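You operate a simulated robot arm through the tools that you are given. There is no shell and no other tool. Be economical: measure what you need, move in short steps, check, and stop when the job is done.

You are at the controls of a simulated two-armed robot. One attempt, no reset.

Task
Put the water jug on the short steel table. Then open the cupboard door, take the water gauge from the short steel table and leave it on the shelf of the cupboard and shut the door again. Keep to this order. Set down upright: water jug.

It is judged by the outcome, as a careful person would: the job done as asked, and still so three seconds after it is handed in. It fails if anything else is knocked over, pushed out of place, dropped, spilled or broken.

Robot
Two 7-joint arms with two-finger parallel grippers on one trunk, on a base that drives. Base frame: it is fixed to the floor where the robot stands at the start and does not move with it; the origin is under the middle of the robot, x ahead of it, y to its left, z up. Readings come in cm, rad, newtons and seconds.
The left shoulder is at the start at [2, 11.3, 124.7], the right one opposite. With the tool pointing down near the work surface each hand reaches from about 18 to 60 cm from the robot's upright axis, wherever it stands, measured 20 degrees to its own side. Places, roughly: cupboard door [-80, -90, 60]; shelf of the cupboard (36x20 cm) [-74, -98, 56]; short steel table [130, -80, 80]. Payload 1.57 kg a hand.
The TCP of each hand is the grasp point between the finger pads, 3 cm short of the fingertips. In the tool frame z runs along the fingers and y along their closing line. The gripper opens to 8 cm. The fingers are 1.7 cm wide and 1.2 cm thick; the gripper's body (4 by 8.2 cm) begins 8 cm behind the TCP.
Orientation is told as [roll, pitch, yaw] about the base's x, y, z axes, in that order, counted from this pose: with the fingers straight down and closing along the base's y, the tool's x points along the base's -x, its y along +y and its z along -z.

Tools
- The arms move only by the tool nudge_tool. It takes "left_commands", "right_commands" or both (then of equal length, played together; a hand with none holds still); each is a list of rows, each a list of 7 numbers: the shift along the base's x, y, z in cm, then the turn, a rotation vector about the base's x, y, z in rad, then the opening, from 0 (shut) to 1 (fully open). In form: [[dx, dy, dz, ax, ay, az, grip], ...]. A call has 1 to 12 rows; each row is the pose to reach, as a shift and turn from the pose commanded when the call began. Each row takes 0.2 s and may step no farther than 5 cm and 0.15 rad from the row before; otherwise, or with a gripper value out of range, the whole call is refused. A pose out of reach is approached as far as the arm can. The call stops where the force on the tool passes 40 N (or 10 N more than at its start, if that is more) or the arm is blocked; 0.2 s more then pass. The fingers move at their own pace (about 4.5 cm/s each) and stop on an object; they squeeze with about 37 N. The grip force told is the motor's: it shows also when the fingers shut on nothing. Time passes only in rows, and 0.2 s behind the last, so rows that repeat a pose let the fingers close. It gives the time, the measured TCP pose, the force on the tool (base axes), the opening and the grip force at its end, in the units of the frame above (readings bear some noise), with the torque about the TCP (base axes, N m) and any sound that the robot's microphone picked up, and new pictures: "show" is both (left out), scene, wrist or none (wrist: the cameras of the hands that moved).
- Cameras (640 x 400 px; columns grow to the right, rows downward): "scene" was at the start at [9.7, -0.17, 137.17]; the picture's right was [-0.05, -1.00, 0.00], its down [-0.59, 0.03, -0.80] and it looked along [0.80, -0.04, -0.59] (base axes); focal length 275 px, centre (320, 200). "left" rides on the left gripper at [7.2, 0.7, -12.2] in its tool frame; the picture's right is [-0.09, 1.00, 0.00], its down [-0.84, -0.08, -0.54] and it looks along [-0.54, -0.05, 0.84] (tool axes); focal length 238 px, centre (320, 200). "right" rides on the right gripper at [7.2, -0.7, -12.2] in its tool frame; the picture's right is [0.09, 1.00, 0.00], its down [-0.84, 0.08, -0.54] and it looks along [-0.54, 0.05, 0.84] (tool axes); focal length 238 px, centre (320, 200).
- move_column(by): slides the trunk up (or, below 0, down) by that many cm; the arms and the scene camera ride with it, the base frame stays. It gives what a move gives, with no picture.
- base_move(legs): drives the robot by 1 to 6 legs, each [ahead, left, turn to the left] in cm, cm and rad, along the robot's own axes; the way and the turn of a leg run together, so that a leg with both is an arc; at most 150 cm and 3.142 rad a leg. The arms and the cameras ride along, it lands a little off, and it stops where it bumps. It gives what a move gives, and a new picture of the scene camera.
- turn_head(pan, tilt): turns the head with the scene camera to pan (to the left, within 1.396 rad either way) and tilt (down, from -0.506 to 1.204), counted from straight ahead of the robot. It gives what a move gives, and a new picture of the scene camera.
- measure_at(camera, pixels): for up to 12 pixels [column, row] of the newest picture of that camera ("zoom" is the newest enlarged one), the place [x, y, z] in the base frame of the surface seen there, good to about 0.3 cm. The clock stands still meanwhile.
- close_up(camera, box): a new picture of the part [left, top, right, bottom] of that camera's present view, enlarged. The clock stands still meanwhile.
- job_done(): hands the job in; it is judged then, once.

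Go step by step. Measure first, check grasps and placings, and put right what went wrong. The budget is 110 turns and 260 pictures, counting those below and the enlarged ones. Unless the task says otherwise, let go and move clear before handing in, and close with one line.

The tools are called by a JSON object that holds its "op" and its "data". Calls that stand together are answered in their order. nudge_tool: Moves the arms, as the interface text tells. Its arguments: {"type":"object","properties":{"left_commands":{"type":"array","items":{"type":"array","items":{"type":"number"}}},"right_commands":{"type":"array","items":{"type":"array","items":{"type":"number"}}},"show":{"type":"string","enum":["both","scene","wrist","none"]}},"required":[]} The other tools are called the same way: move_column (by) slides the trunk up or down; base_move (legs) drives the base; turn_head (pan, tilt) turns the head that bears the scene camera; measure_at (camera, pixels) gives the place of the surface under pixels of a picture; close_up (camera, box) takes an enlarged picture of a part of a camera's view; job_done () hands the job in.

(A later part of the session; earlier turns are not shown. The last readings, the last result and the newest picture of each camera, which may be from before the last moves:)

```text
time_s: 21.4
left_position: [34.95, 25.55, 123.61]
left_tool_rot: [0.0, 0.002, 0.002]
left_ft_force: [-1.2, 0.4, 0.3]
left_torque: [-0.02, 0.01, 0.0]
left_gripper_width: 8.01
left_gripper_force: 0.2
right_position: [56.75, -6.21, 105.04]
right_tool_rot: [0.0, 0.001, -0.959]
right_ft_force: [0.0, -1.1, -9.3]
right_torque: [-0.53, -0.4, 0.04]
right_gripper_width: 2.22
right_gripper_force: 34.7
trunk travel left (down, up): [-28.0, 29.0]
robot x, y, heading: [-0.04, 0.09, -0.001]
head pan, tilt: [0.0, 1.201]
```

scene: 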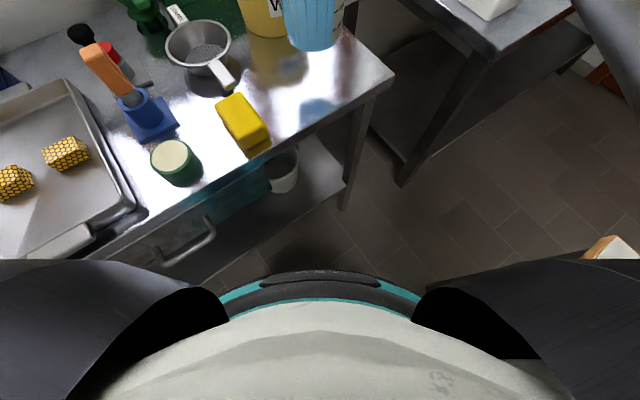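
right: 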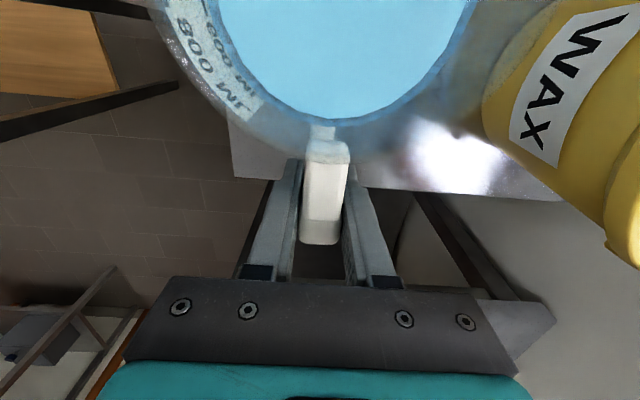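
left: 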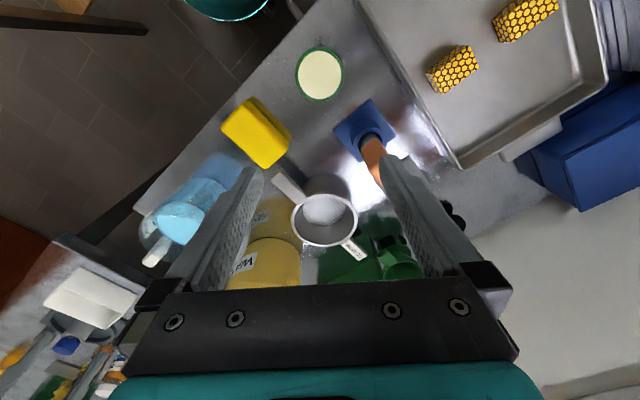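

The base is round with radius ~18 cm, so it fits the ~45 cm gap. I raise the trunk a bit more and test a small turn right while watching the jug.

{"op": "move_column", "data": {"by": 8}}

{"op": "base_move", "data": {"legs": [[0, 0, -0.3]]}}

{"op": "close_up", "data": {"camera": "right", "box": [220, 100, 420, 280]}}

```text
time_s: 22.6
left_position: [34.99, 25.53, 131.66]
left_tool_rot: [-0.001, 0.002, 0.001]
left_ft_force: [-0.5, 0.2, -0.2]
left_torque: [0.03, 0.0, -0.04]
left_gripper_width: 8.01
left_gripper_force: 0.0
right_position: [56.77, -6.41, 113.06]
right_tool_rot: [-0.001, 0.0, -0.962]
right_ft_force: [0.2, 0.2, -9.7]
right_torque: [-0.57, -0.35, 0.02]
right_gripper_width: 2.15
right_gripper_force: 34.9
trunk travel left (down, up): [-36.0, 21.0]
robot x, y, heading: [-0.35, -0.31, 0.005]
head pan, tilt: [0.0, 1.201]
```

```text
time_s: 23.9
left_position: [40.73, 14.09, 131.5]
left_tool_rot: [0.001, 0.0, -0.3]
left_ft_force: [-0.3, 0.1, 0.4]
left_torque: [-0.03, 0.0, 0.02]
left_gripper_width: 7.99
left_gripper_force: 0.1
right_position: [52.27, -22.9, 113.1]
right_tool_rot: [-0.001, 0.001, -1.26]
right_ft_force: [-0.3, 0.3, -10.7]
right_torque: [-0.62, -0.23, -0.01]
right_gripper_width: 2.21
right_gripper_force: 34.4
trunk travel left (down, up): [-36.0, 21.0]
robot x, y, heading: [0.08, 0.13, -0.303]
head pan, tilt: [0.0, 1.201]
```

scene: 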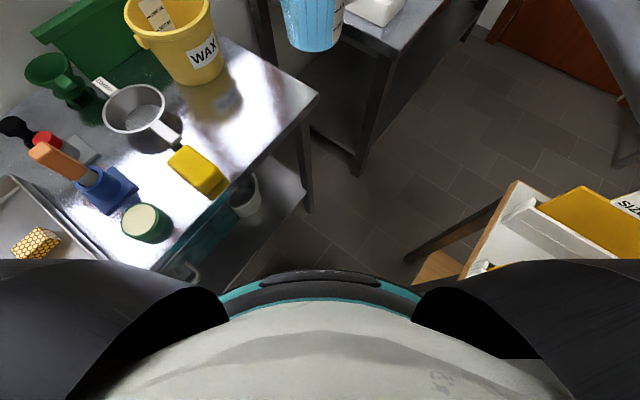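

```text
2.22 times, centred on (320, 190) of right
```

zoom: 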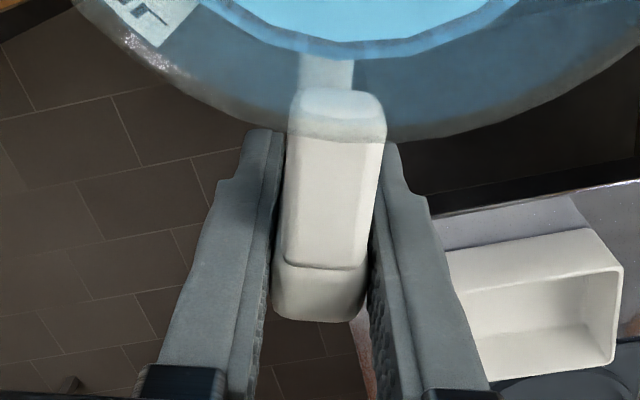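

No slip. I finish the turn to face along the aisle and advance part way.

{"op": "base_move", "data": {"legs": [[0, 0, -0.65], [10, 8, 0], [25, 0, 0]]}}

{"op": "turn_head", "data": {"pan": 0.6, "tilt": 0.75}}

```text
time_s: 28.4
left_position: [67.3, -38.16, 131.51]
left_tool_rot: [-0.001, 0.003, -0.959]
left_ft_force: [1.3, -0.4, -0.9]
left_torque: [0.03, 0.01, -0.01]
left_gripper_width: 7.98
left_gripper_force: 0.1
right_position: [53.88, -74.25, 113.11]
right_tool_rot: [-0.003, 0.0, -1.92]
right_ft_force: [0.0, 0.0, -8.6]
right_torque: [-0.6, 0.24, -0.01]
right_gripper_width: 2.17
right_gripper_force: 34.6
trunk travel left (down, up): [-36.0, 21.0]
robot x, y, heading: [26.57, -23.69, -0.962]
head pan, tilt: [0.0, 1.201]
```

scene: 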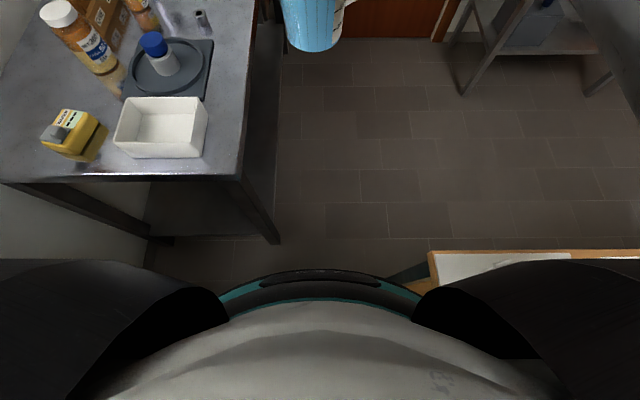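

```text
time_s: 29.4
left_position: [67.38, -38.13, 131.5]
left_tool_rot: [0.0, 0.0, -0.958]
left_ft_force: [0.2, -0.4, 0.6]
left_torque: [0.02, 0.01, -0.03]
left_gripper_width: 7.99
left_gripper_force: 0.2
right_position: [53.96, -74.32, 113.15]
right_tool_rot: [-0.001, -0.001, -1.919]
right_ft_force: [-0.3, 0.4, -9.4]
right_torque: [-0.64, 0.23, 0.01]
right_gripper_width: 2.18
right_gripper_force: 34.7
trunk travel left (down, up): [-36.0, 21.0]
robot x, y, heading: [26.16, -24.24, -0.961]
head pan, tilt: [0.6, 0.75]
```

scene: 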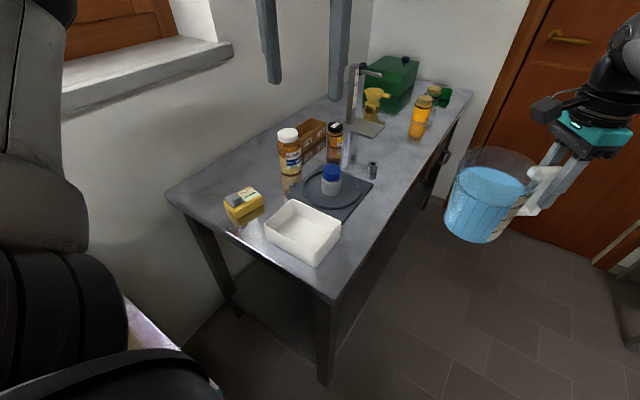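

Now the short table is fully in view; there's free surface around (398,165) beyond the small metal cylinder (373,170). I measure it.

{"op": "measure_at", "data": {"camera": "scene", "pixels": [[398, 165], [385, 190], [373, 163], [365, 190], [420, 120], [375, 125], [410, 185], [430, 150], [240, 195], [352, 65], [435, 90], [330, 298]]}}

{"op": "close_up", "data": {"camera": "scene", "box": [310, 70, 480, 230]}}

```text
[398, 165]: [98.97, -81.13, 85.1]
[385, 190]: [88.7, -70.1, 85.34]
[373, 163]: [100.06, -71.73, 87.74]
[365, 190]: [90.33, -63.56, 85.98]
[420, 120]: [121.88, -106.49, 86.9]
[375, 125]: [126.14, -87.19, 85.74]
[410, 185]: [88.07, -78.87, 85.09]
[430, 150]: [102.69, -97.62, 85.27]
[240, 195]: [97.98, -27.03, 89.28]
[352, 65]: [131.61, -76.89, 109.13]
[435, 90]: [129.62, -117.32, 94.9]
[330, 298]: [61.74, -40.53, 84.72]
```

```text
2.50 times, centred on (395, 150) of scene
```

zoom: 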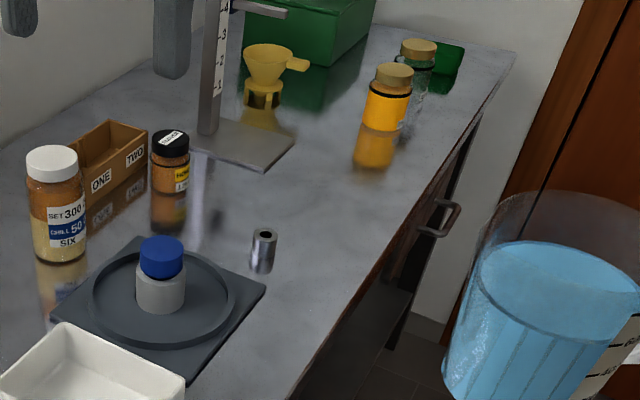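

Spot chosen: about [108,-88.5] (11 cm in from the front edge, ~19 cm clear of the cylinder and bottle). I drive on past the bench corner, hugging mid‑gap, then turn to face the table.

{"op": "base_move", "data": {"legs": [[17, -3.5, 0], [15, -2, 0], [22, -16, 0]]}}

{"op": "close_up", "data": {"camera": "right", "box": [0, 0, 640, 400]}}

```text
time_s: 33.4
left_position: [80.72, -95.26, 131.58]
left_tool_rot: [0.001, 0.002, -0.963]
left_ft_force: [-0.7, 0.7, 0.4]
left_torque: [0.03, -0.02, -0.01]
left_gripper_width: 8.01
left_gripper_force: 0.1
right_position: [67.2, -131.37, 113.06]
right_tool_rot: [-0.001, 0.002, -1.92]
right_ft_force: [0.4, -0.7, -9.5]
right_torque: [-0.6, 0.22, 0.0]
right_gripper_width: 2.19
right_gripper_force: 34.7
trunk travel left (down, up): [-36.0, 21.0]
robot x, y, heading: [39.92, -80.79, -0.968]
head pan, tilt: [0.6, 0.75]
```

scene: 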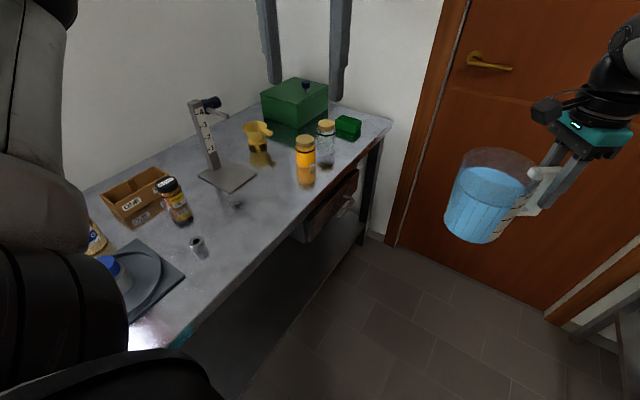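

```text
1.00 times, centred on (320, 200) of right (not enlarged: the box is as wide or as high as the picture)
```

zoom: 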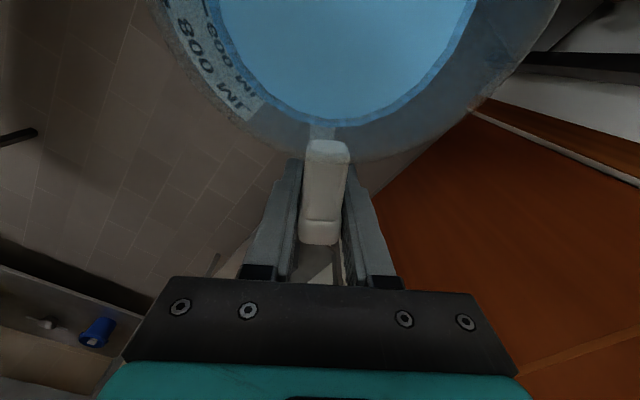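

Jug held steady. Check bottle heights and the wall before swinging.

{"op": "measure_at", "data": {"camera": "scene", "pixels": [[305, 138], [326, 123], [465, 200], [168, 183], [196, 240], [250, 225], [303, 183], [227, 185], [240, 215]]}}

{"op": "base_move", "data": {"legs": [[0, 0, 0.8]]}}

```text
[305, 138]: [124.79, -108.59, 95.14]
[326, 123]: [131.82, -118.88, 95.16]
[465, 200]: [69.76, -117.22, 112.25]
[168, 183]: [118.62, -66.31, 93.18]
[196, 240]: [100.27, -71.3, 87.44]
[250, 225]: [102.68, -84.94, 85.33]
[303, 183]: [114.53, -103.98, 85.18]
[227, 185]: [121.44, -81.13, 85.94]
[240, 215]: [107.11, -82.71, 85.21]
```

```text
time_s: 35.9
left_position: [78.69, -61.92, 131.59]
left_tool_rot: [0.001, 0.0, -0.171]
left_ft_force: [0.6, 0.4, 0.5]
left_torque: [0.01, -0.04, -0.01]
left_gripper_width: 8.02
left_gripper_force: 0.0
right_position: [94.8, -97.0, 113.09]
right_tool_rot: [-0.001, -0.001, -1.131]
right_ft_force: [-0.5, 0.5, -7.6]
right_torque: [-0.59, -0.27, 0.01]
right_gripper_width: 2.18
right_gripper_force: 34.9
trunk travel left (down, up): [-36.0, 21.0]
robot x, y, heading: [40.1, -81.22, -0.172]
head pan, tilt: [0.6, 0.75]
```

scene: 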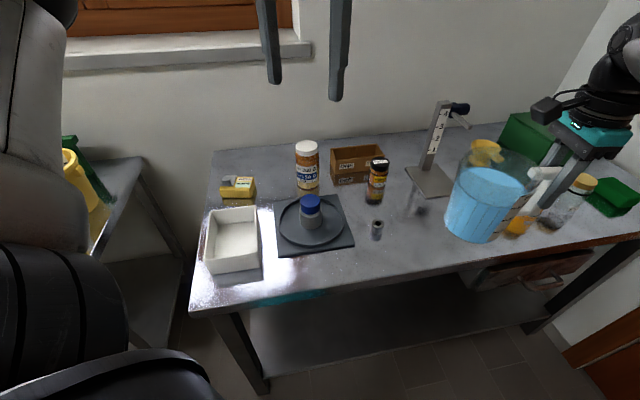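

Only a 17 cm advance is needed now to put the jug over the spot [108,-88.5]; bottles top out at 95 while the jug's bottom is ~103. Drive forward.

{"op": "base_move", "data": {"legs": [[17, 3.2, 0]]}}

{"op": "close_up", "data": {"camera": "right", "box": [0, 0, 640, 400]}}

{"op": "turn_head", "data": {"pan": 0.0, "tilt": 0.75}}

```text
time_s: 37.4
left_position: [95.76, -61.61, 131.6]
left_tool_rot: [0.001, 0.001, -0.173]
left_ft_force: [0.6, -0.6, -0.4]
left_torque: [0.03, 0.02, -0.01]
left_gripper_width: 7.98
left_gripper_force: 0.1
right_position: [111.94, -96.84, 112.98]
right_tool_rot: [-0.002, 0.0, -1.133]
right_ft_force: [0.3, 0.5, -9.3]
right_torque: [-0.57, -0.3, -0.03]
right_gripper_width: 2.19
right_gripper_force: 35.0
trunk travel left (down, up): [-36.0, 21.0]
robot x, y, heading: [56.94, -80.5, -0.171]
head pan, tilt: [0.6, 0.75]
```

scene: 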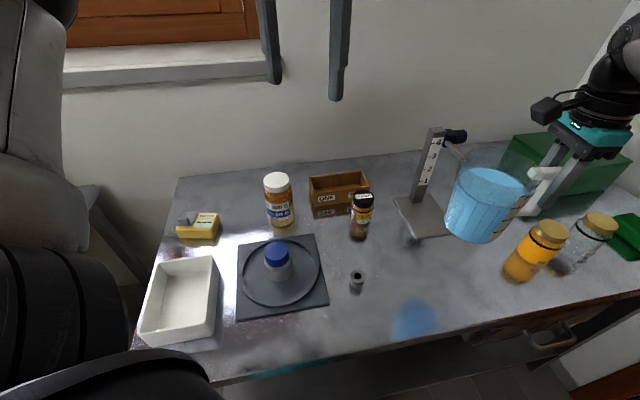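

```text
1.00 times, centred on (320, 200) of right (not enlarged: the box is as wide or as high as the picture)
```

zoom: 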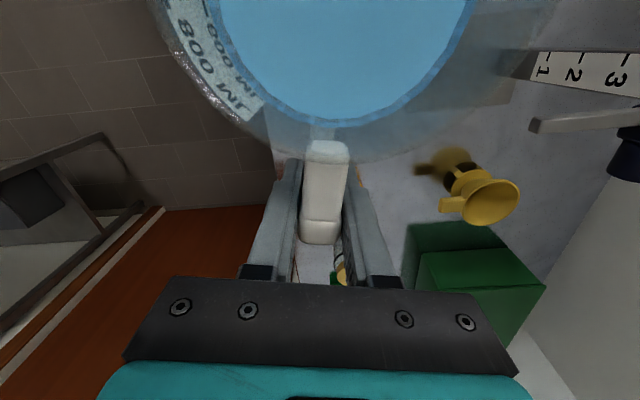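

```text
time_s: 38.4
left_position: [95.67, -61.68, 131.65]
left_tool_rot: [0.0, 0.0, -0.172]
left_ft_force: [0.1, -0.8, -0.2]
left_torque: [-0.02, 0.03, 0.01]
left_gripper_width: 8.0
left_gripper_force: 0.1
right_position: [111.82, -96.84, 113.01]
right_tool_rot: [-0.001, 0.001, -1.133]
right_ft_force: [0.3, -0.7, -9.9]
right_torque: [-0.59, -0.27, -0.01]
right_gripper_width: 2.17
right_gripper_force: 34.6
trunk travel left (down, up): [-36.0, 21.0]
robot x, y, heading: [57.15, -81.03, -0.176]
head pan, tilt: [0.0, 0.75]
```

scene: 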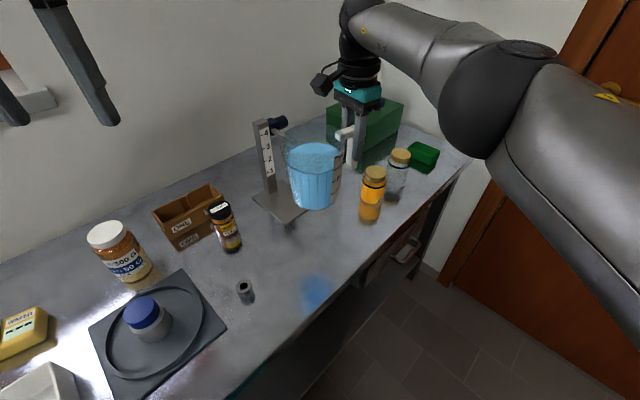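

Measure the stand's plate corner, bottle base and the jug's bottom to confirm the footprint is clear.

{"op": "measure_at", "data": {"camera": "scene", "pixels": [[288, 225], [308, 212], [368, 222], [245, 292], [312, 205], [300, 200], [332, 200], [337, 131], [255, 200]]}}

{"op": "close_up", "data": {"camera": "scene", "box": [240, 90, 420, 240]}}

```text
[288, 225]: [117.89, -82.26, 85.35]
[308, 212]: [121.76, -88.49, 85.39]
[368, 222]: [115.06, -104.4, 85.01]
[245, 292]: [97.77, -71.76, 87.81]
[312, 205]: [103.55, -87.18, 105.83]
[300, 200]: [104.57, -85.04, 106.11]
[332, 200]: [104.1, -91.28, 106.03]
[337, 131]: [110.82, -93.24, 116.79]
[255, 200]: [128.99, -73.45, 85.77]
```

```text
2.67 times, centred on (330, 165) of scene
```

zoom: 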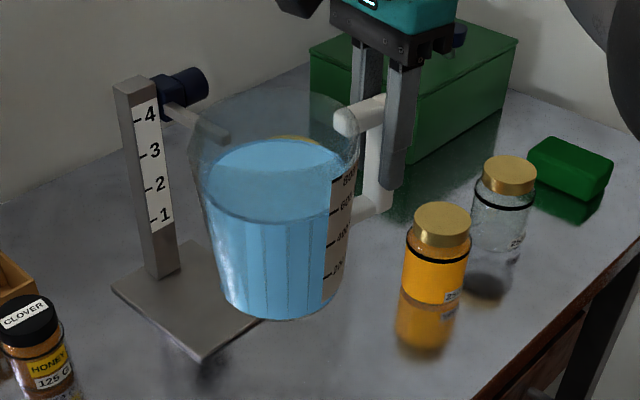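

The footprint is clear. I lower the trunk 16.5 cm, then check.

{"op": "move_column", "data": {"by": -16.5}}

{"op": "close_up", "data": {"camera": "scene", "box": [220, 60, 420, 230]}}

```text
time_s: 40.2
left_position: [95.76, -61.87, 115.18]
left_tool_rot: [0.0, -0.001, -0.174]
left_ft_force: [-0.1, -0.7, 0.0]
left_torque: [-0.02, -0.01, -0.03]
left_gripper_width: 8.0
left_gripper_force: 0.0
right_position: [111.82, -96.84, 96.5]
right_tool_rot: [-0.001, -0.001, -1.132]
right_ft_force: [-0.1, 1.0, -9.6]
right_torque: [-0.57, -0.25, 0.03]
right_gripper_width: 2.18
right_gripper_force: 34.7
trunk travel left (down, up): [-19.5, 37.5]
robot x, y, heading: [57.07, -80.37, -0.174]
head pan, tilt: [0.0, 0.75]
```

```text
2.35 times, centred on (320, 145) of scene
```

zoom: 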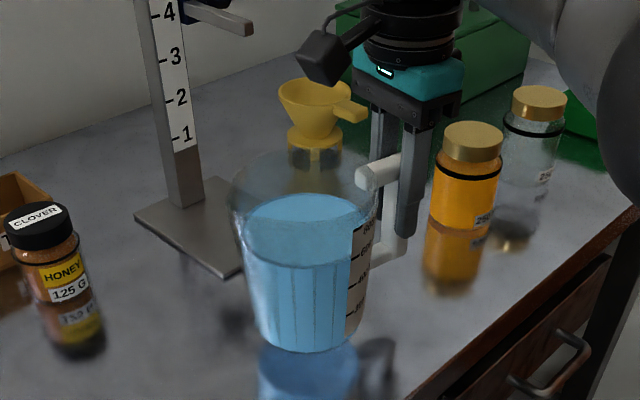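

The jug hovers ~2 cm above the table (gap to its reflection). Lower slowly.

{"op": "nudge_tool", "data": {"right_commands": [[0, 0, -0.4, 0, 0, 0, 0], [0, 0, -0.8, 0, 0, 0, 0], [0, 0, -1.2, 0, 0, 0, 0], [0, 0, -1.5, 0, 0, 0, 0], [0, 0, -1.8, 0, 0, 0, 0], [0, 0, -1.8, 0, 0, 0, 0]], "show": "none"}}

{"op": "close_up", "data": {"camera": "scene", "box": [220, 60, 420, 230]}}

```text
time_s: 41.6
left_position: [95.79, -61.75, 114.97]
left_tool_rot: [0.0, -0.001, -0.173]
left_ft_force: [-0.2, -0.2, 0.4]
left_torque: [0.01, -0.02, 0.0]
left_gripper_width: 7.99
left_gripper_force: 0.0
right_position: [111.78, -96.96, 94.72]
right_tool_rot: [-0.003, -0.001, -1.134]
right_ft_force: [0.0, -0.2, -9.6]
right_torque: [-0.61, -0.28, 0.01]
right_gripper_width: 2.18
right_gripper_force: 35.3
trunk travel left (down, up): [-19.5, 37.5]
robot x, y, heading: [57.09, -81.03, -0.175]
head pan, tilt: [0.0, 0.75]
```

```text
2.35 times, centred on (320, 145) of scene
```

zoom: 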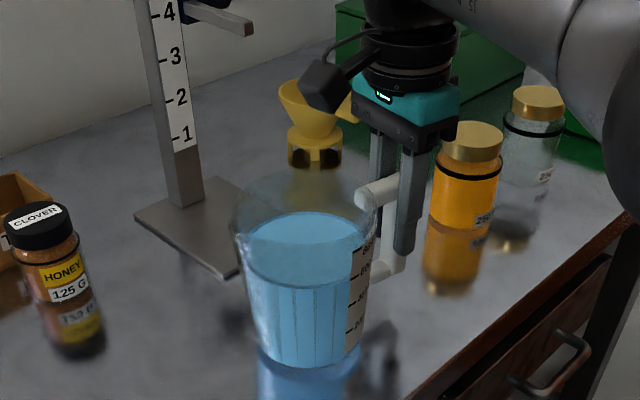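

Not yet in contact (still −9.6 N). Continue down in small steps.

{"op": "nudge_tool", "data": {"right_commands": [[0, 0, -0.2, 0, 0, 0, 0], [0, 0, -0.4, 0, 0, 0, 0], [0, 0, -0.6, 0, 0, 0, 0], [0, 0, -0.6, 0, 0, 0, 0]], "show": "none"}}

```text
time_s: 42.6
left_position: [95.75, -61.7, 115.14]
left_tool_rot: [0.001, 0.0, -0.173]
left_ft_force: [0.3, -0.3, -0.3]
left_torque: [0.0, -0.02, -0.02]
left_gripper_width: 8.0
left_gripper_force: 0.1
right_position: [111.77, -96.82, 94.18]
right_tool_rot: [0.0, 0.001, -1.133]
right_ft_force: [0.3, 0.0, -5.7]
right_torque: [0.0, -0.01, 0.0]
right_gripper_width: 2.18
right_gripper_force: 34.9
trunk travel left (down, up): [-19.5, 37.5]
robot x, y, heading: [56.89, -80.72, -0.17]
head pan, tilt: [0.0, 0.75]
```

Contact begins (torque dropped to 0). A touch lower, then open slowly.

{"op": "nudge_tool", "data": {"right_commands": [[0, 0, -0.15, 0, 0, 0, 0], [0, 0, -0.25, 0, 0, 0, 0], [0, 0, -0.25, 0, 0, 0, 0]], "show": "none"}}

{"op": "close_up", "data": {"camera": "scene", "box": [220, 60, 420, 230]}}

{"op": "close_up", "data": {"camera": "right", "box": [220, 100, 420, 280]}}

```text
time_s: 43.4
left_position: [95.76, -61.76, 115.07]
left_tool_rot: [0.001, -0.003, -0.172]
left_ft_force: [1.3, 0.0, 0.1]
left_torque: [0.02, -0.02, -0.04]
left_gripper_width: 8.02
left_gripper_force: 0.0
right_position: [111.85, -96.88, 94.1]
right_tool_rot: [0.003, -0.001, -1.133]
right_ft_force: [2.3, -1.0, 12.5]
right_torque: [0.65, 1.07, -0.06]
right_gripper_width: 2.18
right_gripper_force: 34.6
trunk travel left (down, up): [-19.5, 37.5]
robot x, y, heading: [56.93, -80.94, -0.172]
head pan, tilt: [0.0, 0.75]
```

```text
2.35 times, centred on (320, 145) of scene
```

zoom: 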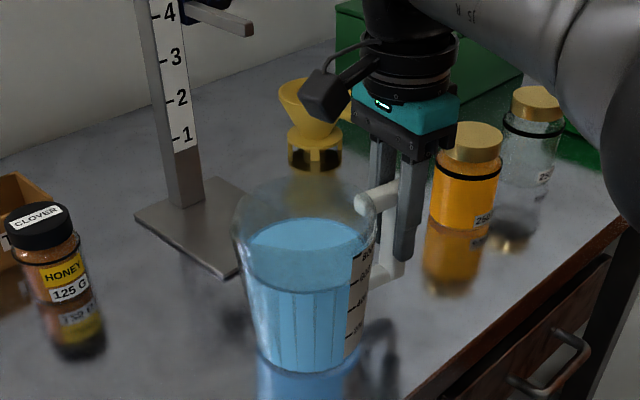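

```text
2.22 times, centred on (320, 190) of right
```

zoom: 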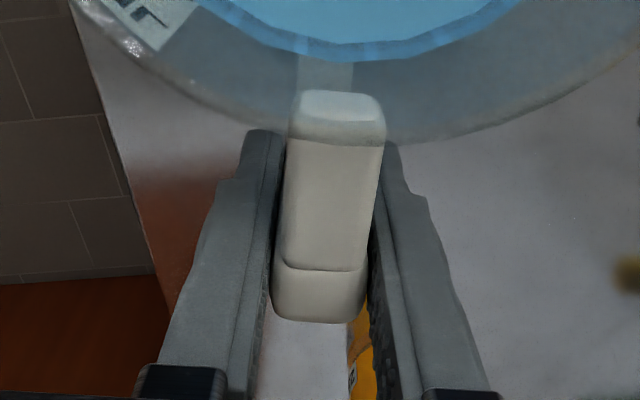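

It now presses with 12 N; ease back a little and open.

{"op": "nudge_tool", "data": {"right_commands": [[0, 0, 0.15, 0, 0, 0, 0], [0, 0, 0.15, 0, 0, 0, 0.3], [0, 0, 0.15, 0, 0, 0, 0.45], [0, 0, 0.15, 0, 0, 0, 0.6], [0, 0, 0.15, 0, 0, 0, 0.65], [0, 0, 0.15, 0, 0, 0, 0.65], [0, 0, 0.15, 0, 0, 0, 0.65]]}}

{"op": "close_up", "data": {"camera": "scene", "box": [220, 60, 420, 230]}}

```text
time_s: 45.0
left_position: [95.82, -61.86, 115.11]
left_tool_rot: [-0.001, 0.001, -0.173]
left_ft_force: [0.1, 0.5, -0.7]
left_torque: [0.01, -0.01, -0.01]
left_gripper_width: 8.02
left_gripper_force: 0.0
right_position: [111.73, -96.87, 94.13]
right_tool_rot: [-0.001, 0.0, -1.134]
right_ft_force: [0.3, -0.7, 0.1]
right_torque: [0.0, 0.01, -0.01]
right_gripper_width: 5.17
right_gripper_force: 0.0
trunk travel left (down, up): [-19.5, 37.5]
robot x, y, heading: [57.14, -81.06, -0.172]
head pan, tilt: [0.0, 0.75]
```

scene: 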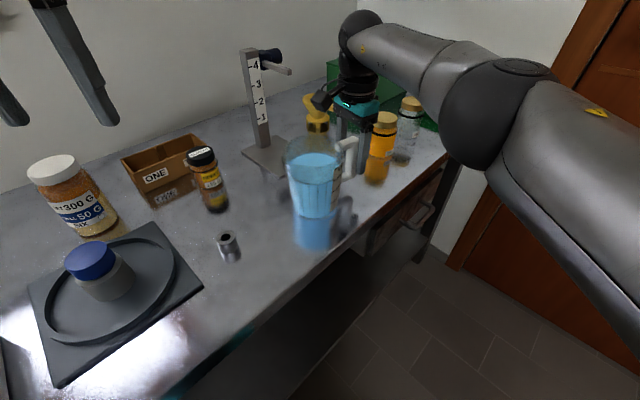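
right: 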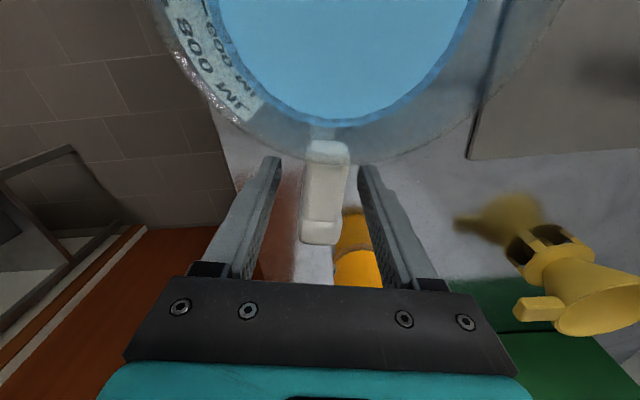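

```text
2.35 times, centred on (320, 145) of scene
```

zoom: 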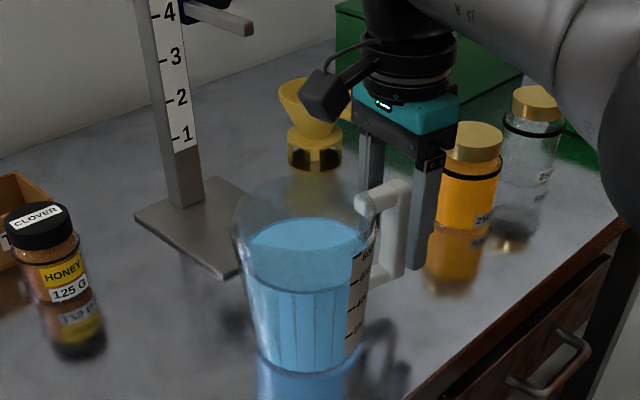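

The jug stands upright and free. Raise the trunk 16 cm to clear it.

{"op": "move_column", "data": {"by": 16}}

{"op": "nudge_tool", "data": {"right_commands": [[-5, 0, 0, 0, 0, 0.12, 0.65], [-9, 0, 0, 0, 0, 0.24, 0.65], [-13, 0, 0, 0, 0, 0.36, 0.65], [-17, 0, 0, 0, 0, 0.48, 0.65], [-20, 0, 0, 0, 0, 0.6, 0.65], [-22, 0, 0, 0, 0, 0.72, 0.65], [-24, 0, 0, 0, 0, 0.84, 0.65], [-25, 0, 0, 0, 0, 0.96, 0.65]], "show": "scene"}}

```text
time_s: 46.9
left_position: [95.73, -61.82, 131.09]
left_tool_rot: [0.0, 0.0, -0.173]
left_ft_force: [-0.1, 0.3, 0.1]
left_torque: [0.03, -0.01, 0.0]
left_gripper_width: 8.01
left_gripper_force: 0.0
right_position: [111.83, -96.81, 110.07]
right_tool_rot: [-0.002, 0.002, -1.131]
right_ft_force: [-0.3, -0.3, -0.3]
right_torque: [0.03, 0.02, -0.03]
right_gripper_width: 5.21
right_gripper_force: 0.0
trunk travel left (down, up): [-35.5, 21.5]
robot x, y, heading: [56.81, -80.94, -0.169]
head pan, tilt: [0.0, 0.75]
```

```text
time_s: 48.7
left_position: [95.67, -61.83, 131.12]
left_tool_rot: [0.0, -0.001, -0.173]
left_ft_force: [0.5, 0.5, -0.7]
left_torque: [-0.01, -0.03, 0.0]
left_gripper_width: 8.0
left_gripper_force: 0.0
right_position: [86.62, -96.66, 110.1]
right_tool_rot: [-0.002, -0.001, -0.169]
right_ft_force: [0.9, -0.9, -0.6]
right_torque: [0.02, -0.01, 0.03]
right_gripper_width: 5.2
right_gripper_force: 0.1
trunk travel left (down, up): [-35.5, 21.5]
robot x, y, heading: [57.12, -80.78, -0.173]
head pan, tilt: [0.0, 0.75]
```

scene: 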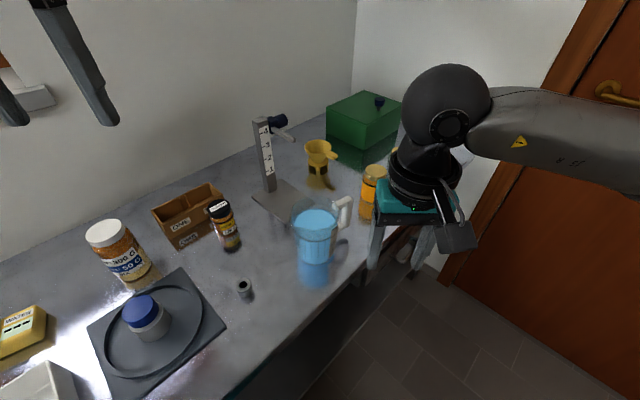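

The jug stands fine by the bottle. Now to the cupboard: turn to the aisle heading and back out the way I came.

{"op": "base_move", "data": {"legs": [[0, 0, -0.785], [-32, 3, 0], [-20, 1.5, 0], [-20, 3, 0], [-20, 0, 0]]}}

{"op": "turn_head", "data": {"pan": -1.39, "tilt": 0.6}}

```text
time_s: 56.5
left_position: [51.41, -13.78, 131.05]
left_tool_rot: [0.0, -0.001, -0.967]
left_ft_force: [-0.2, -0.1, -0.3]
left_torque: [0.03, -0.05, 0.03]
left_gripper_width: 7.98
left_gripper_force: 0.0
right_position: [20.08, -31.92, 110.21]
right_tool_rot: [-0.001, -0.002, -0.966]
right_ft_force: [0.2, 0.4, 0.7]
right_torque: [-0.02, -0.02, 0.08]
right_gripper_width: 5.2
right_gripper_force: 0.1
trunk travel left (down, up): [-35.5, 21.5]
robot x, y, heading: [10.79, 0.05, -0.969]
head pan, tilt: [0.0, 0.75]
```

scene: 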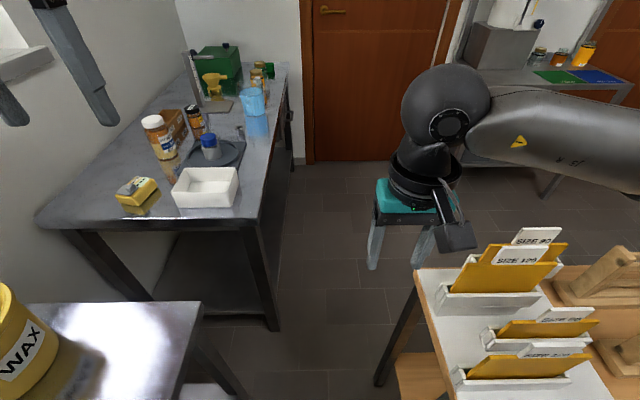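

```text
time_s: 58.1
left_position: [51.4, -13.87, 131.1]
left_tool_rot: [0.0, -0.001, -0.967]
left_ft_force: [0.0, -0.2, 0.6]
left_torque: [0.02, -0.01, -0.02]
left_gripper_width: 7.99
left_gripper_force: 0.1
right_position: [20.12, -32.07, 110.09]
right_tool_rot: [-0.002, -0.001, -0.967]
right_ft_force: [0.0, -0.5, 0.4]
right_torque: [0.01, 0.0, 0.02]
right_gripper_width: 5.2
right_gripper_force: 0.0
trunk travel left (down, up): [-35.5, 21.5]
robot x, y, heading: [10.73, 0.3, -0.973]
head pan, tilt: [-1.389, 0.6]
```

scene: 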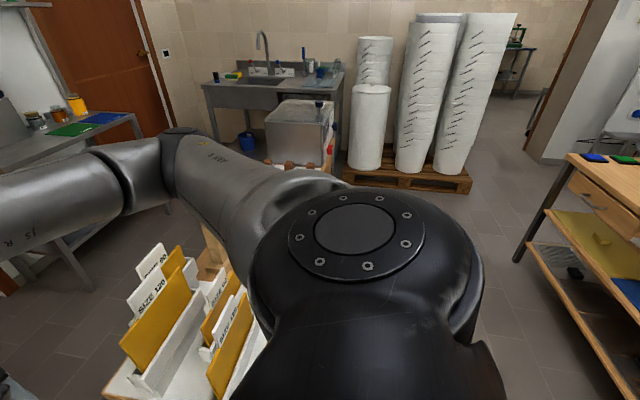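

To the right a passage runs between the bench and another wooden table (corner at (568,158)). Measure its extents.

{"op": "measure_at", "data": {"camera": "scene", "pixels": [[568, 158], [518, 260], [625, 250], [500, 250], [510, 330], [470, 185], [300, 112], [245, 160], [635, 380]]}}

{"op": "turn_head", "data": {"pan": -1.39, "tilt": 1.1}}

```text
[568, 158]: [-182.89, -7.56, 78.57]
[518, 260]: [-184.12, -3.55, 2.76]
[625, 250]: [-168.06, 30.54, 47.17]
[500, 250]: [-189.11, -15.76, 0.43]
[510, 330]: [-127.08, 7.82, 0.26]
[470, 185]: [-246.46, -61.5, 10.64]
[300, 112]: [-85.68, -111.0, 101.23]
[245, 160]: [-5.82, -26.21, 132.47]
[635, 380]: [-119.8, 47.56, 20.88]
```

```text
time_s: 59.0
left_position: [51.39, -13.9, 131.14]
left_tool_rot: [-0.001, 0.0, -0.967]
left_ft_force: [-0.7, 0.6, -0.6]
left_torque: [0.02, -0.03, 0.0]
left_gripper_width: 7.99
left_gripper_force: 0.0
right_position: [20.08, -32.03, 110.15]
right_tool_rot: [-0.001, 0.001, -0.967]
right_ft_force: [0.1, -0.3, -0.3]
right_torque: [0.03, 0.0, 0.03]
right_gripper_width: 5.21
right_gripper_force: 0.0
trunk travel left (down, up): [-35.5, 21.5]
robot x, y, heading: [10.81, 0.59, -0.969]
head pan, tilt: [-1.389, 1.1]
```

scene: 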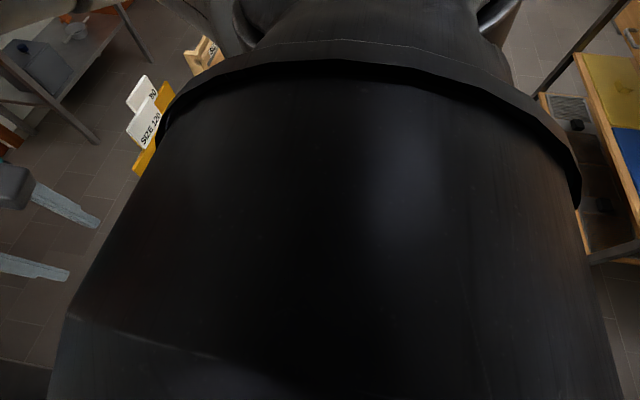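

The passage is ~1.3 m wide and free. Back off and slide right to stand in front of the cupboard door.

{"op": "base_move", "data": {"legs": [[-22, 0, 0], [-12, -90, 0]]}}

{"op": "turn_head", "data": {"pan": -0.3, "tilt": 0.7}}

```text
time_s: 65.0
left_position: [-40.63, -36.35, 131.01]
left_tool_rot: [0.001, 0.0, -0.973]
left_ft_force: [0.2, 0.3, -0.5]
left_torque: [0.01, -0.02, 0.02]
left_gripper_width: 8.01
left_gripper_force: 0.0
right_position: [-72.05, -54.36, 110.14]
right_tool_rot: [0.0, -0.001, -0.971]
right_ft_force: [-0.6, -0.1, -0.2]
right_torque: [0.02, 0.0, -0.01]
right_gripper_width: 5.21
right_gripper_force: 0.0
trunk travel left (down, up): [-35.5, 21.5]
robot x, y, heading: [-81.2, -21.75, -0.975]
head pan, tilt: [-1.389, 1.1]
```

scene: 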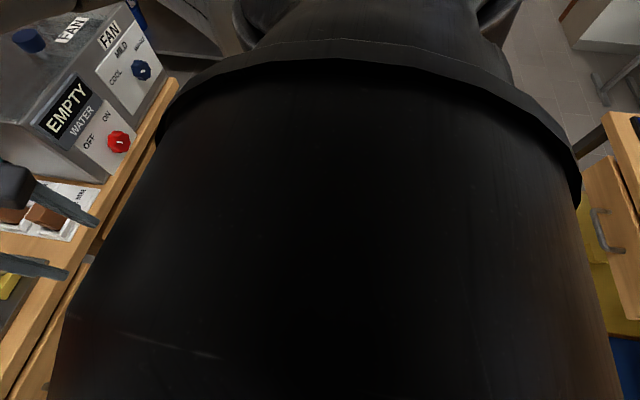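

```text
time_s: 66.3
left_position: [-40.63, -36.32, 131.02]
left_tool_rot: [-0.001, 0.0, -0.973]
left_ft_force: [-0.2, 0.2, -0.5]
left_torque: [0.0, -0.01, 0.0]
left_gripper_width: 7.98
left_gripper_force: 0.0
right_position: [-71.97, -54.32, 110.04]
right_tool_rot: [-0.001, 0.0, -0.972]
right_ft_force: [-0.1, 0.8, -0.3]
right_torque: [-0.03, -0.01, -0.03]
right_gripper_width: 5.18
right_gripper_force: 0.1
trunk travel left (down, up): [-35.5, 21.5]
robot x, y, heading: [-81.41, -22.2, -0.973]
head pan, tilt: [-0.3, 0.7]
```

scene: 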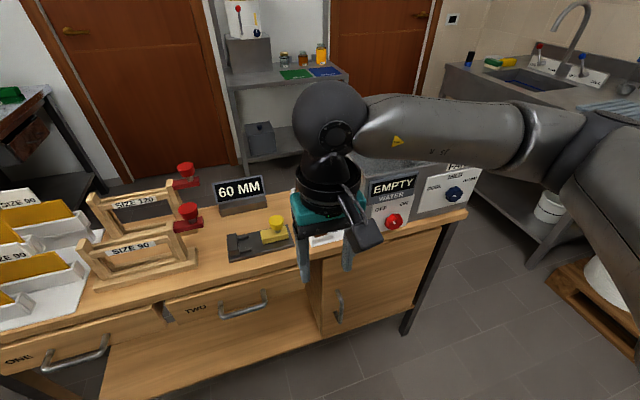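

The cupboard door is at (380,285), with a vertical bar handle at (338,308) on its left side; hinge at right. Zoom and measure.

{"op": "close_up", "data": {"camera": "scene", "box": [300, 220, 460, 350]}}

{"op": "measure_at", "data": {"camera": "scene", "pixels": [[338, 292], [340, 308], [341, 320], [345, 318], [322, 262], [325, 335], [430, 230], [408, 300], [360, 280], [360, 310], [312, 280]]}}

```text
3.08 times, centred on (380, 285) of scene
```

zoom: 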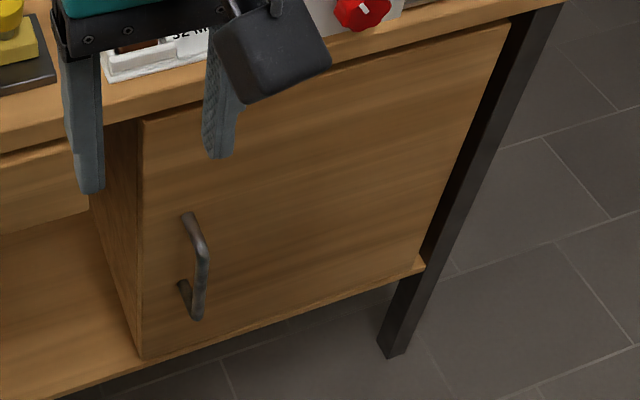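

```text
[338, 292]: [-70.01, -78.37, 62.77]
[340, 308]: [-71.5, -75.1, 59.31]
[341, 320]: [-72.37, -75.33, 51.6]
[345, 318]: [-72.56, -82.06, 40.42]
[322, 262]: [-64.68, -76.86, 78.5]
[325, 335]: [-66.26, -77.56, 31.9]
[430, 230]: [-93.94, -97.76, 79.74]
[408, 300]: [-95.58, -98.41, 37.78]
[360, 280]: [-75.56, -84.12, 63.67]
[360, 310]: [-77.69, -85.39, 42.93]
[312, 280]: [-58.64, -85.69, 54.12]
```

Door plane: latch edge at about [-64.7,-76.9], hinge near [-94,-97.7], handle bar at about [-71.5,-75.2], z 50–62, 5 cm out. I back off a little and lower the trunk.

{"op": "base_move", "data": {"legs": [[-9, -3, 0.018]]}}

{"op": "move_column", "data": {"by": -30}}

{"op": "turn_head", "data": {"pan": -0.3, "tilt": 0.6}}

```text
time_s: 67.4
left_position: [-48.07, -29.86, 131.16]
left_tool_rot: [0.001, -0.002, -0.954]
left_ft_force: [-0.5, 0.0, 0.4]
left_torque: [-0.02, -0.05, -0.02]
left_gripper_width: 8.0
left_gripper_force: 0.0
right_position: [-79.19, -48.34, 110.14]
right_tool_rot: [0.001, -0.003, -0.955]
right_ft_force: [0.3, 0.0, 0.0]
right_torque: [-0.02, -0.03, -0.02]
right_gripper_width: 5.2
right_gripper_force: 0.1
trunk travel left (down, up): [-35.5, 21.5]
robot x, y, heading: [-89.07, -16.25, -0.957]
head pan, tilt: [-0.3, 0.7]
```

scene: 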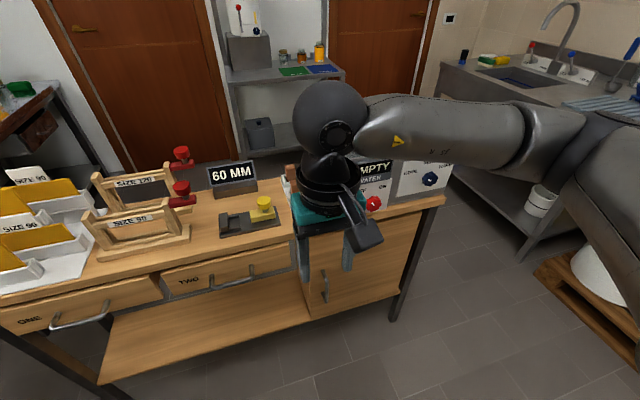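

```text
time_s: 70.4
left_position: [-47.99, -30.0, 101.09]
left_tool_rot: [0.0, 0.002, -0.954]
left_ft_force: [-0.5, 0.1, -0.6]
left_torque: [0.02, 0.01, 0.0]
left_gripper_width: 8.01
left_gripper_force: 0.1
right_position: [-79.12, -48.5, 80.1]
right_tool_rot: [-0.001, 0.0, -0.955]
right_ft_force: [0.1, 0.0, 1.1]
right_torque: [0.01, 0.0, 0.03]
right_gripper_width: 5.21
right_gripper_force: 0.0
trunk travel left (down, up): [-5.5, 51.5]
robot x, y, heading: [-88.91, -16.32, -0.959]
head pan, tilt: [-0.3, 0.7]
```

```text
time_s: 71.1
left_position: [-48.07, -29.92, 101.16]
left_tool_rot: [0.0, 0.001, -0.956]
left_ft_force: [-0.4, -0.9, 0.2]
left_torque: [0.01, 0.0, -0.05]
left_gripper_width: 8.0
left_gripper_force: 0.0
right_position: [-79.12, -48.45, 80.1]
right_tool_rot: [-0.004, 0.001, -0.955]
right_ft_force: [1.0, -1.1, -0.8]
right_torque: [-0.04, -0.02, 0.0]
right_gripper_width: 5.22
right_gripper_force: 0.0
trunk travel left (down, up): [-5.5, 51.5]
robot x, y, heading: [-88.83, -16.19, -0.952]
head pan, tilt: [-0.3, 0.6]
```

scene: 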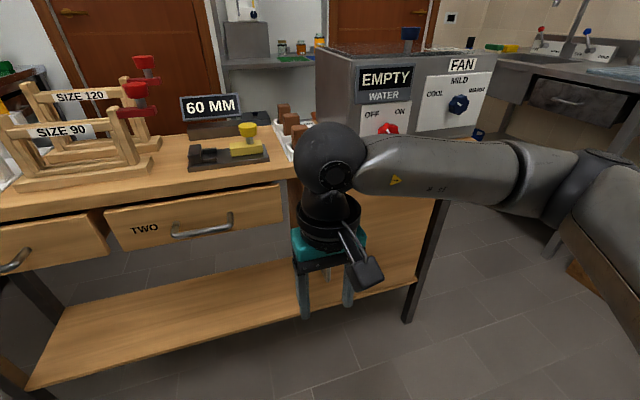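

Now pitch the right hand up so the fingers point at the door, moving toward a pre-grasp point ~10 cm in front of the handle at z≈57.

{"op": "nudge_tool", "data": {"right_commands": [[0.2, -1.0, -2.1, -0.1165, -0.0825, 0, 0.65], [0.4, -2.0, -4.2, -0.233, -0.165, 0, 0.65], [0.5, -3.0, -6.3, -0.3495, -0.2475, 0, 0.65], [0.7, -4.5, -8.4, -0.466, -0.33, 0, 0.65], [0.9, -6.0, -10.5, -0.5825, -0.4125, 0, 0.65], [1.1, -7.5, -12.5, -0.699, -0.495, 0, 0.65], [1.3, -9.5, -14.6, -0.8155, -0.5775, 0, 0.65], [1.5, -11.5, -16.7, -0.932, -0.66, 0, 0.65], [1.6, -13.5, -18.8, -1.0485, -0.7425, 0, 0.65], [1.8, -16, -20.9, -1.165, -0.825, 0, 0.65], [2.0, -18.8, -23, -1.2815, -0.9075, 0, 0.65]]}}

```text
time_s: 73.7
left_position: [-47.98, -30.11, 101.23]
left_tool_rot: [0.001, 0.0, -0.956]
left_ft_force: [-0.7, -0.5, 0.3]
left_torque: [0.05, -0.08, -0.02]
left_gripper_width: 8.01
left_gripper_force: 0.0
right_position: [-67.29, -65.7, 71.16]
right_tool_rot: [-0.14, -1.452, -1.172]
right_ft_force: [-0.1, -0.9, 0.2]
right_torque: [-0.03, -0.01, 0.03]
right_gripper_width: 5.19
right_gripper_force: 0.0
right hand out of reach, approached as far as the arm can: row 6, 7, 8, 9, 10, 11
trunk travel left (down, up): [-5.5, 51.5]
robot x, y, heading: [-88.57, -16.25, -0.96]
head pan, tilt: [-0.3, 0.6]
stopped in row 11 (right hand): the arm was blocked; the commanded pose is now the measured one
```

scene: 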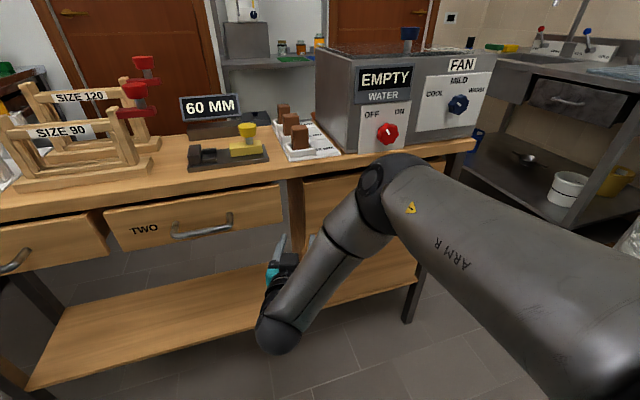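
right: 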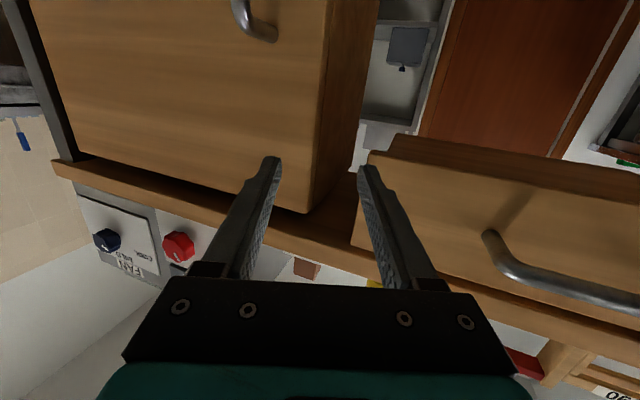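

The arm got blocked near [-67,-66,71]. I check where the elbow is relative to the bench.

{"op": "measure_at", "data": {"camera": "scene", "pixels": [[372, 185], [380, 225], [365, 215], [330, 260], [285, 330], [450, 200], [440, 150], [355, 170]]}}

{"op": "close_up", "data": {"camera": "scene", "box": [230, 130, 460, 370]}}

```text
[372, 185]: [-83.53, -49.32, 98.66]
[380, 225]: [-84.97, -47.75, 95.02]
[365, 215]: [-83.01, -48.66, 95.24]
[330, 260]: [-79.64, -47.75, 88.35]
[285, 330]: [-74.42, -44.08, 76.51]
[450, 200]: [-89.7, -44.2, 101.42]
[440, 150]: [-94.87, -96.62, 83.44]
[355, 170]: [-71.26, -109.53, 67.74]
```

```text
1.67 times, centred on (345, 250) of scene
```

zoom: 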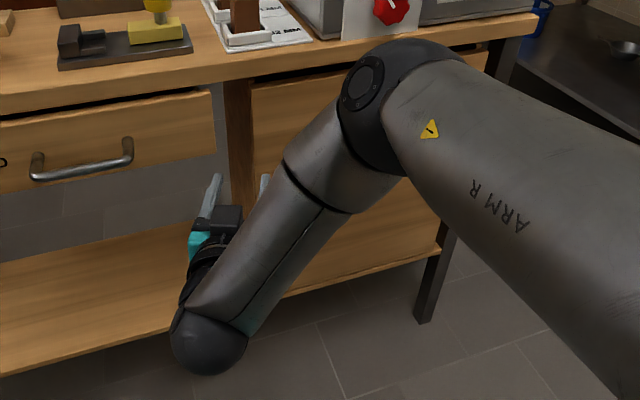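

The elbow is free of the bench; it's the arm's own folding limit. I back the base up 9 cm and lower the trunk 5 cm so the arm can stretch out.

{"op": "base_move", "data": {"legs": [[-9, 0, 0]]}}

{"op": "move_column", "data": {"by": -5.4}}

{"op": "nudge_tool", "data": {"right_commands": [[0.8, -1.2, -2, 0.03, 0.02, 0, 0.65], [1.6, -2.4, -4, 0.06, 0.04, 0, 0.65], [2.4, -3.6, -5, 0.09, 0.06, 0, 0.65]]}}

```text
time_s: 74.8
left_position: [-53.12, -22.93, 101.02]
left_tool_rot: [-0.001, 0.0, -0.956]
left_ft_force: [-0.3, -0.7, 0.5]
left_torque: [-0.01, 0.02, 0.02]
left_gripper_width: 8.01
left_gripper_force: 0.1
right_position: [-72.36, -58.46, 71.09]
right_tool_rot: [-0.138, -1.452, -1.169]
right_ft_force: [-0.3, 0.6, -0.7]
right_torque: [-0.01, -0.01, 0.01]
right_gripper_width: 5.19
right_gripper_force: 0.0
trunk travel left (down, up): [-5.5, 51.5]
robot x, y, heading: [-94.16, -9.29, -0.955]
head pan, tilt: [-0.3, 0.6]
```

scene: 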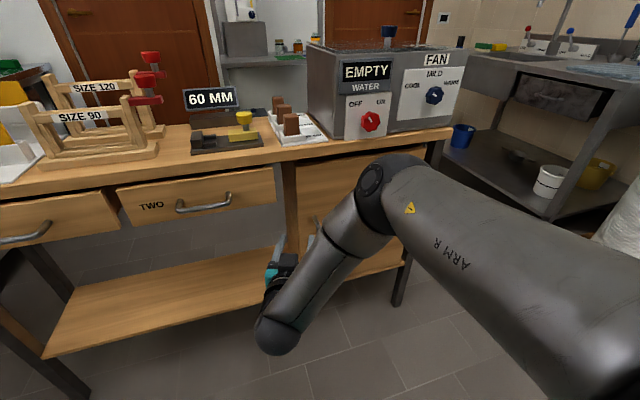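

```text
time_s: 75.8
left_position: [-53.18, -22.96, 95.67]
left_tool_rot: [0.001, 0.0, -0.955]
left_ft_force: [-0.1, 0.2, 0.2]
left_torque: [-0.02, 0.01, -0.01]
left_gripper_width: 8.02
left_gripper_force: 0.0
right_position: [-72.29, -58.35, 65.71]
right_tool_rot: [-0.141, -1.45, -1.17]
right_ft_force: [-0.6, 0.5, 0.3]
right_torque: [-0.02, 0.03, 0.0]
right_gripper_width: 5.16
right_gripper_force: 0.0
trunk travel left (down, up): [-0.1, 56.9]
robot x, y, heading: [-93.86, -9.42, -0.957]
head pan, tilt: [-0.3, 0.6]
```

```text
time_s: 76.5
left_position: [-53.11, -22.86, 95.69]
left_tool_rot: [0.001, 0.002, -0.955]
left_ft_force: [0.1, -0.6, -0.3]
left_torque: [0.01, 0.01, -0.01]
left_gripper_width: 7.99
left_gripper_force: 0.0
right_position: [-69.83, -62.06, 60.89]
right_tool_rot: [-0.228, -1.34, -1.081]
right_ft_force: [-0.1, 1.0, 0.3]
right_torque: [0.0, 0.02, -0.01]
right_gripper_width: 5.19
right_gripper_force: 0.1
trunk travel left (down, up): [-0.1, 56.9]
robot x, y, heading: [-93.9, -8.98, -0.96]
head pan, tilt: [-0.3, 0.6]
```

scene: 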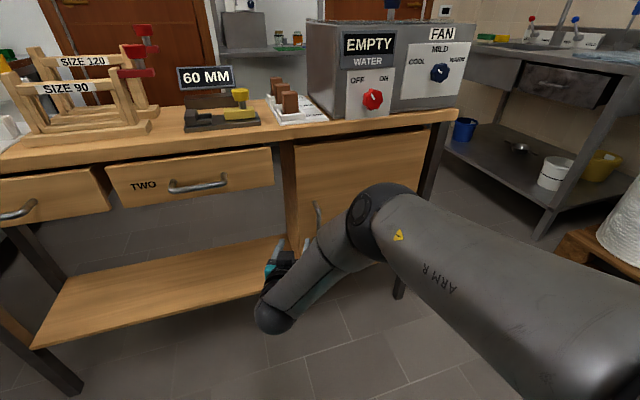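
right: 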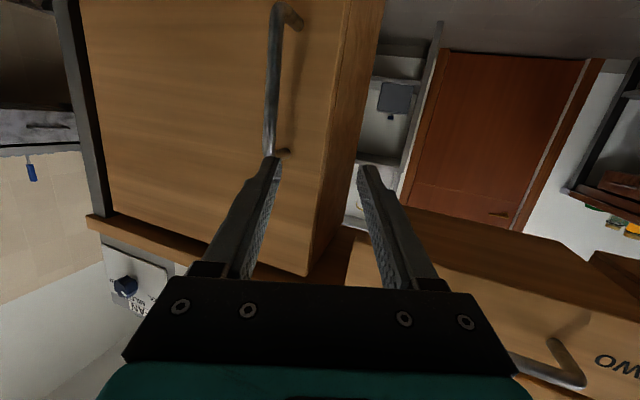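

Now it moves freely. The wrist camera (upside-down below the hand) shows the handle bar from (290,12) to (275,155). Measure it.

{"op": "measure_at", "data": {"camera": "right", "pixels": [[273, 50], [270, 90], [268, 120], [266, 145], [283, 153], [288, 8], [298, 25], [310, 90], [275, 30], [345, 100]]}}

{"op": "close_up", "data": {"camera": "right", "box": [200, 0, 400, 200]}}

```text
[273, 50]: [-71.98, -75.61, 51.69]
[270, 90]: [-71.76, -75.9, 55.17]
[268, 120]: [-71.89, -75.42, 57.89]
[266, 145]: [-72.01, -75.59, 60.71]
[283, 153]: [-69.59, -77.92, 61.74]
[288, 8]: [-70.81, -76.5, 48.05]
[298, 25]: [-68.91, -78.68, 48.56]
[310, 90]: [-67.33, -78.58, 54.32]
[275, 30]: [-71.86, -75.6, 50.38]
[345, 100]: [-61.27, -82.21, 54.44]
```

```text
2.00 times, centred on (300, 100) of right
```

zoom: 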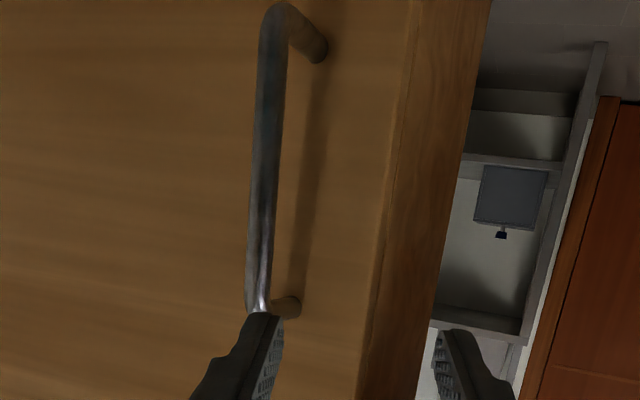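

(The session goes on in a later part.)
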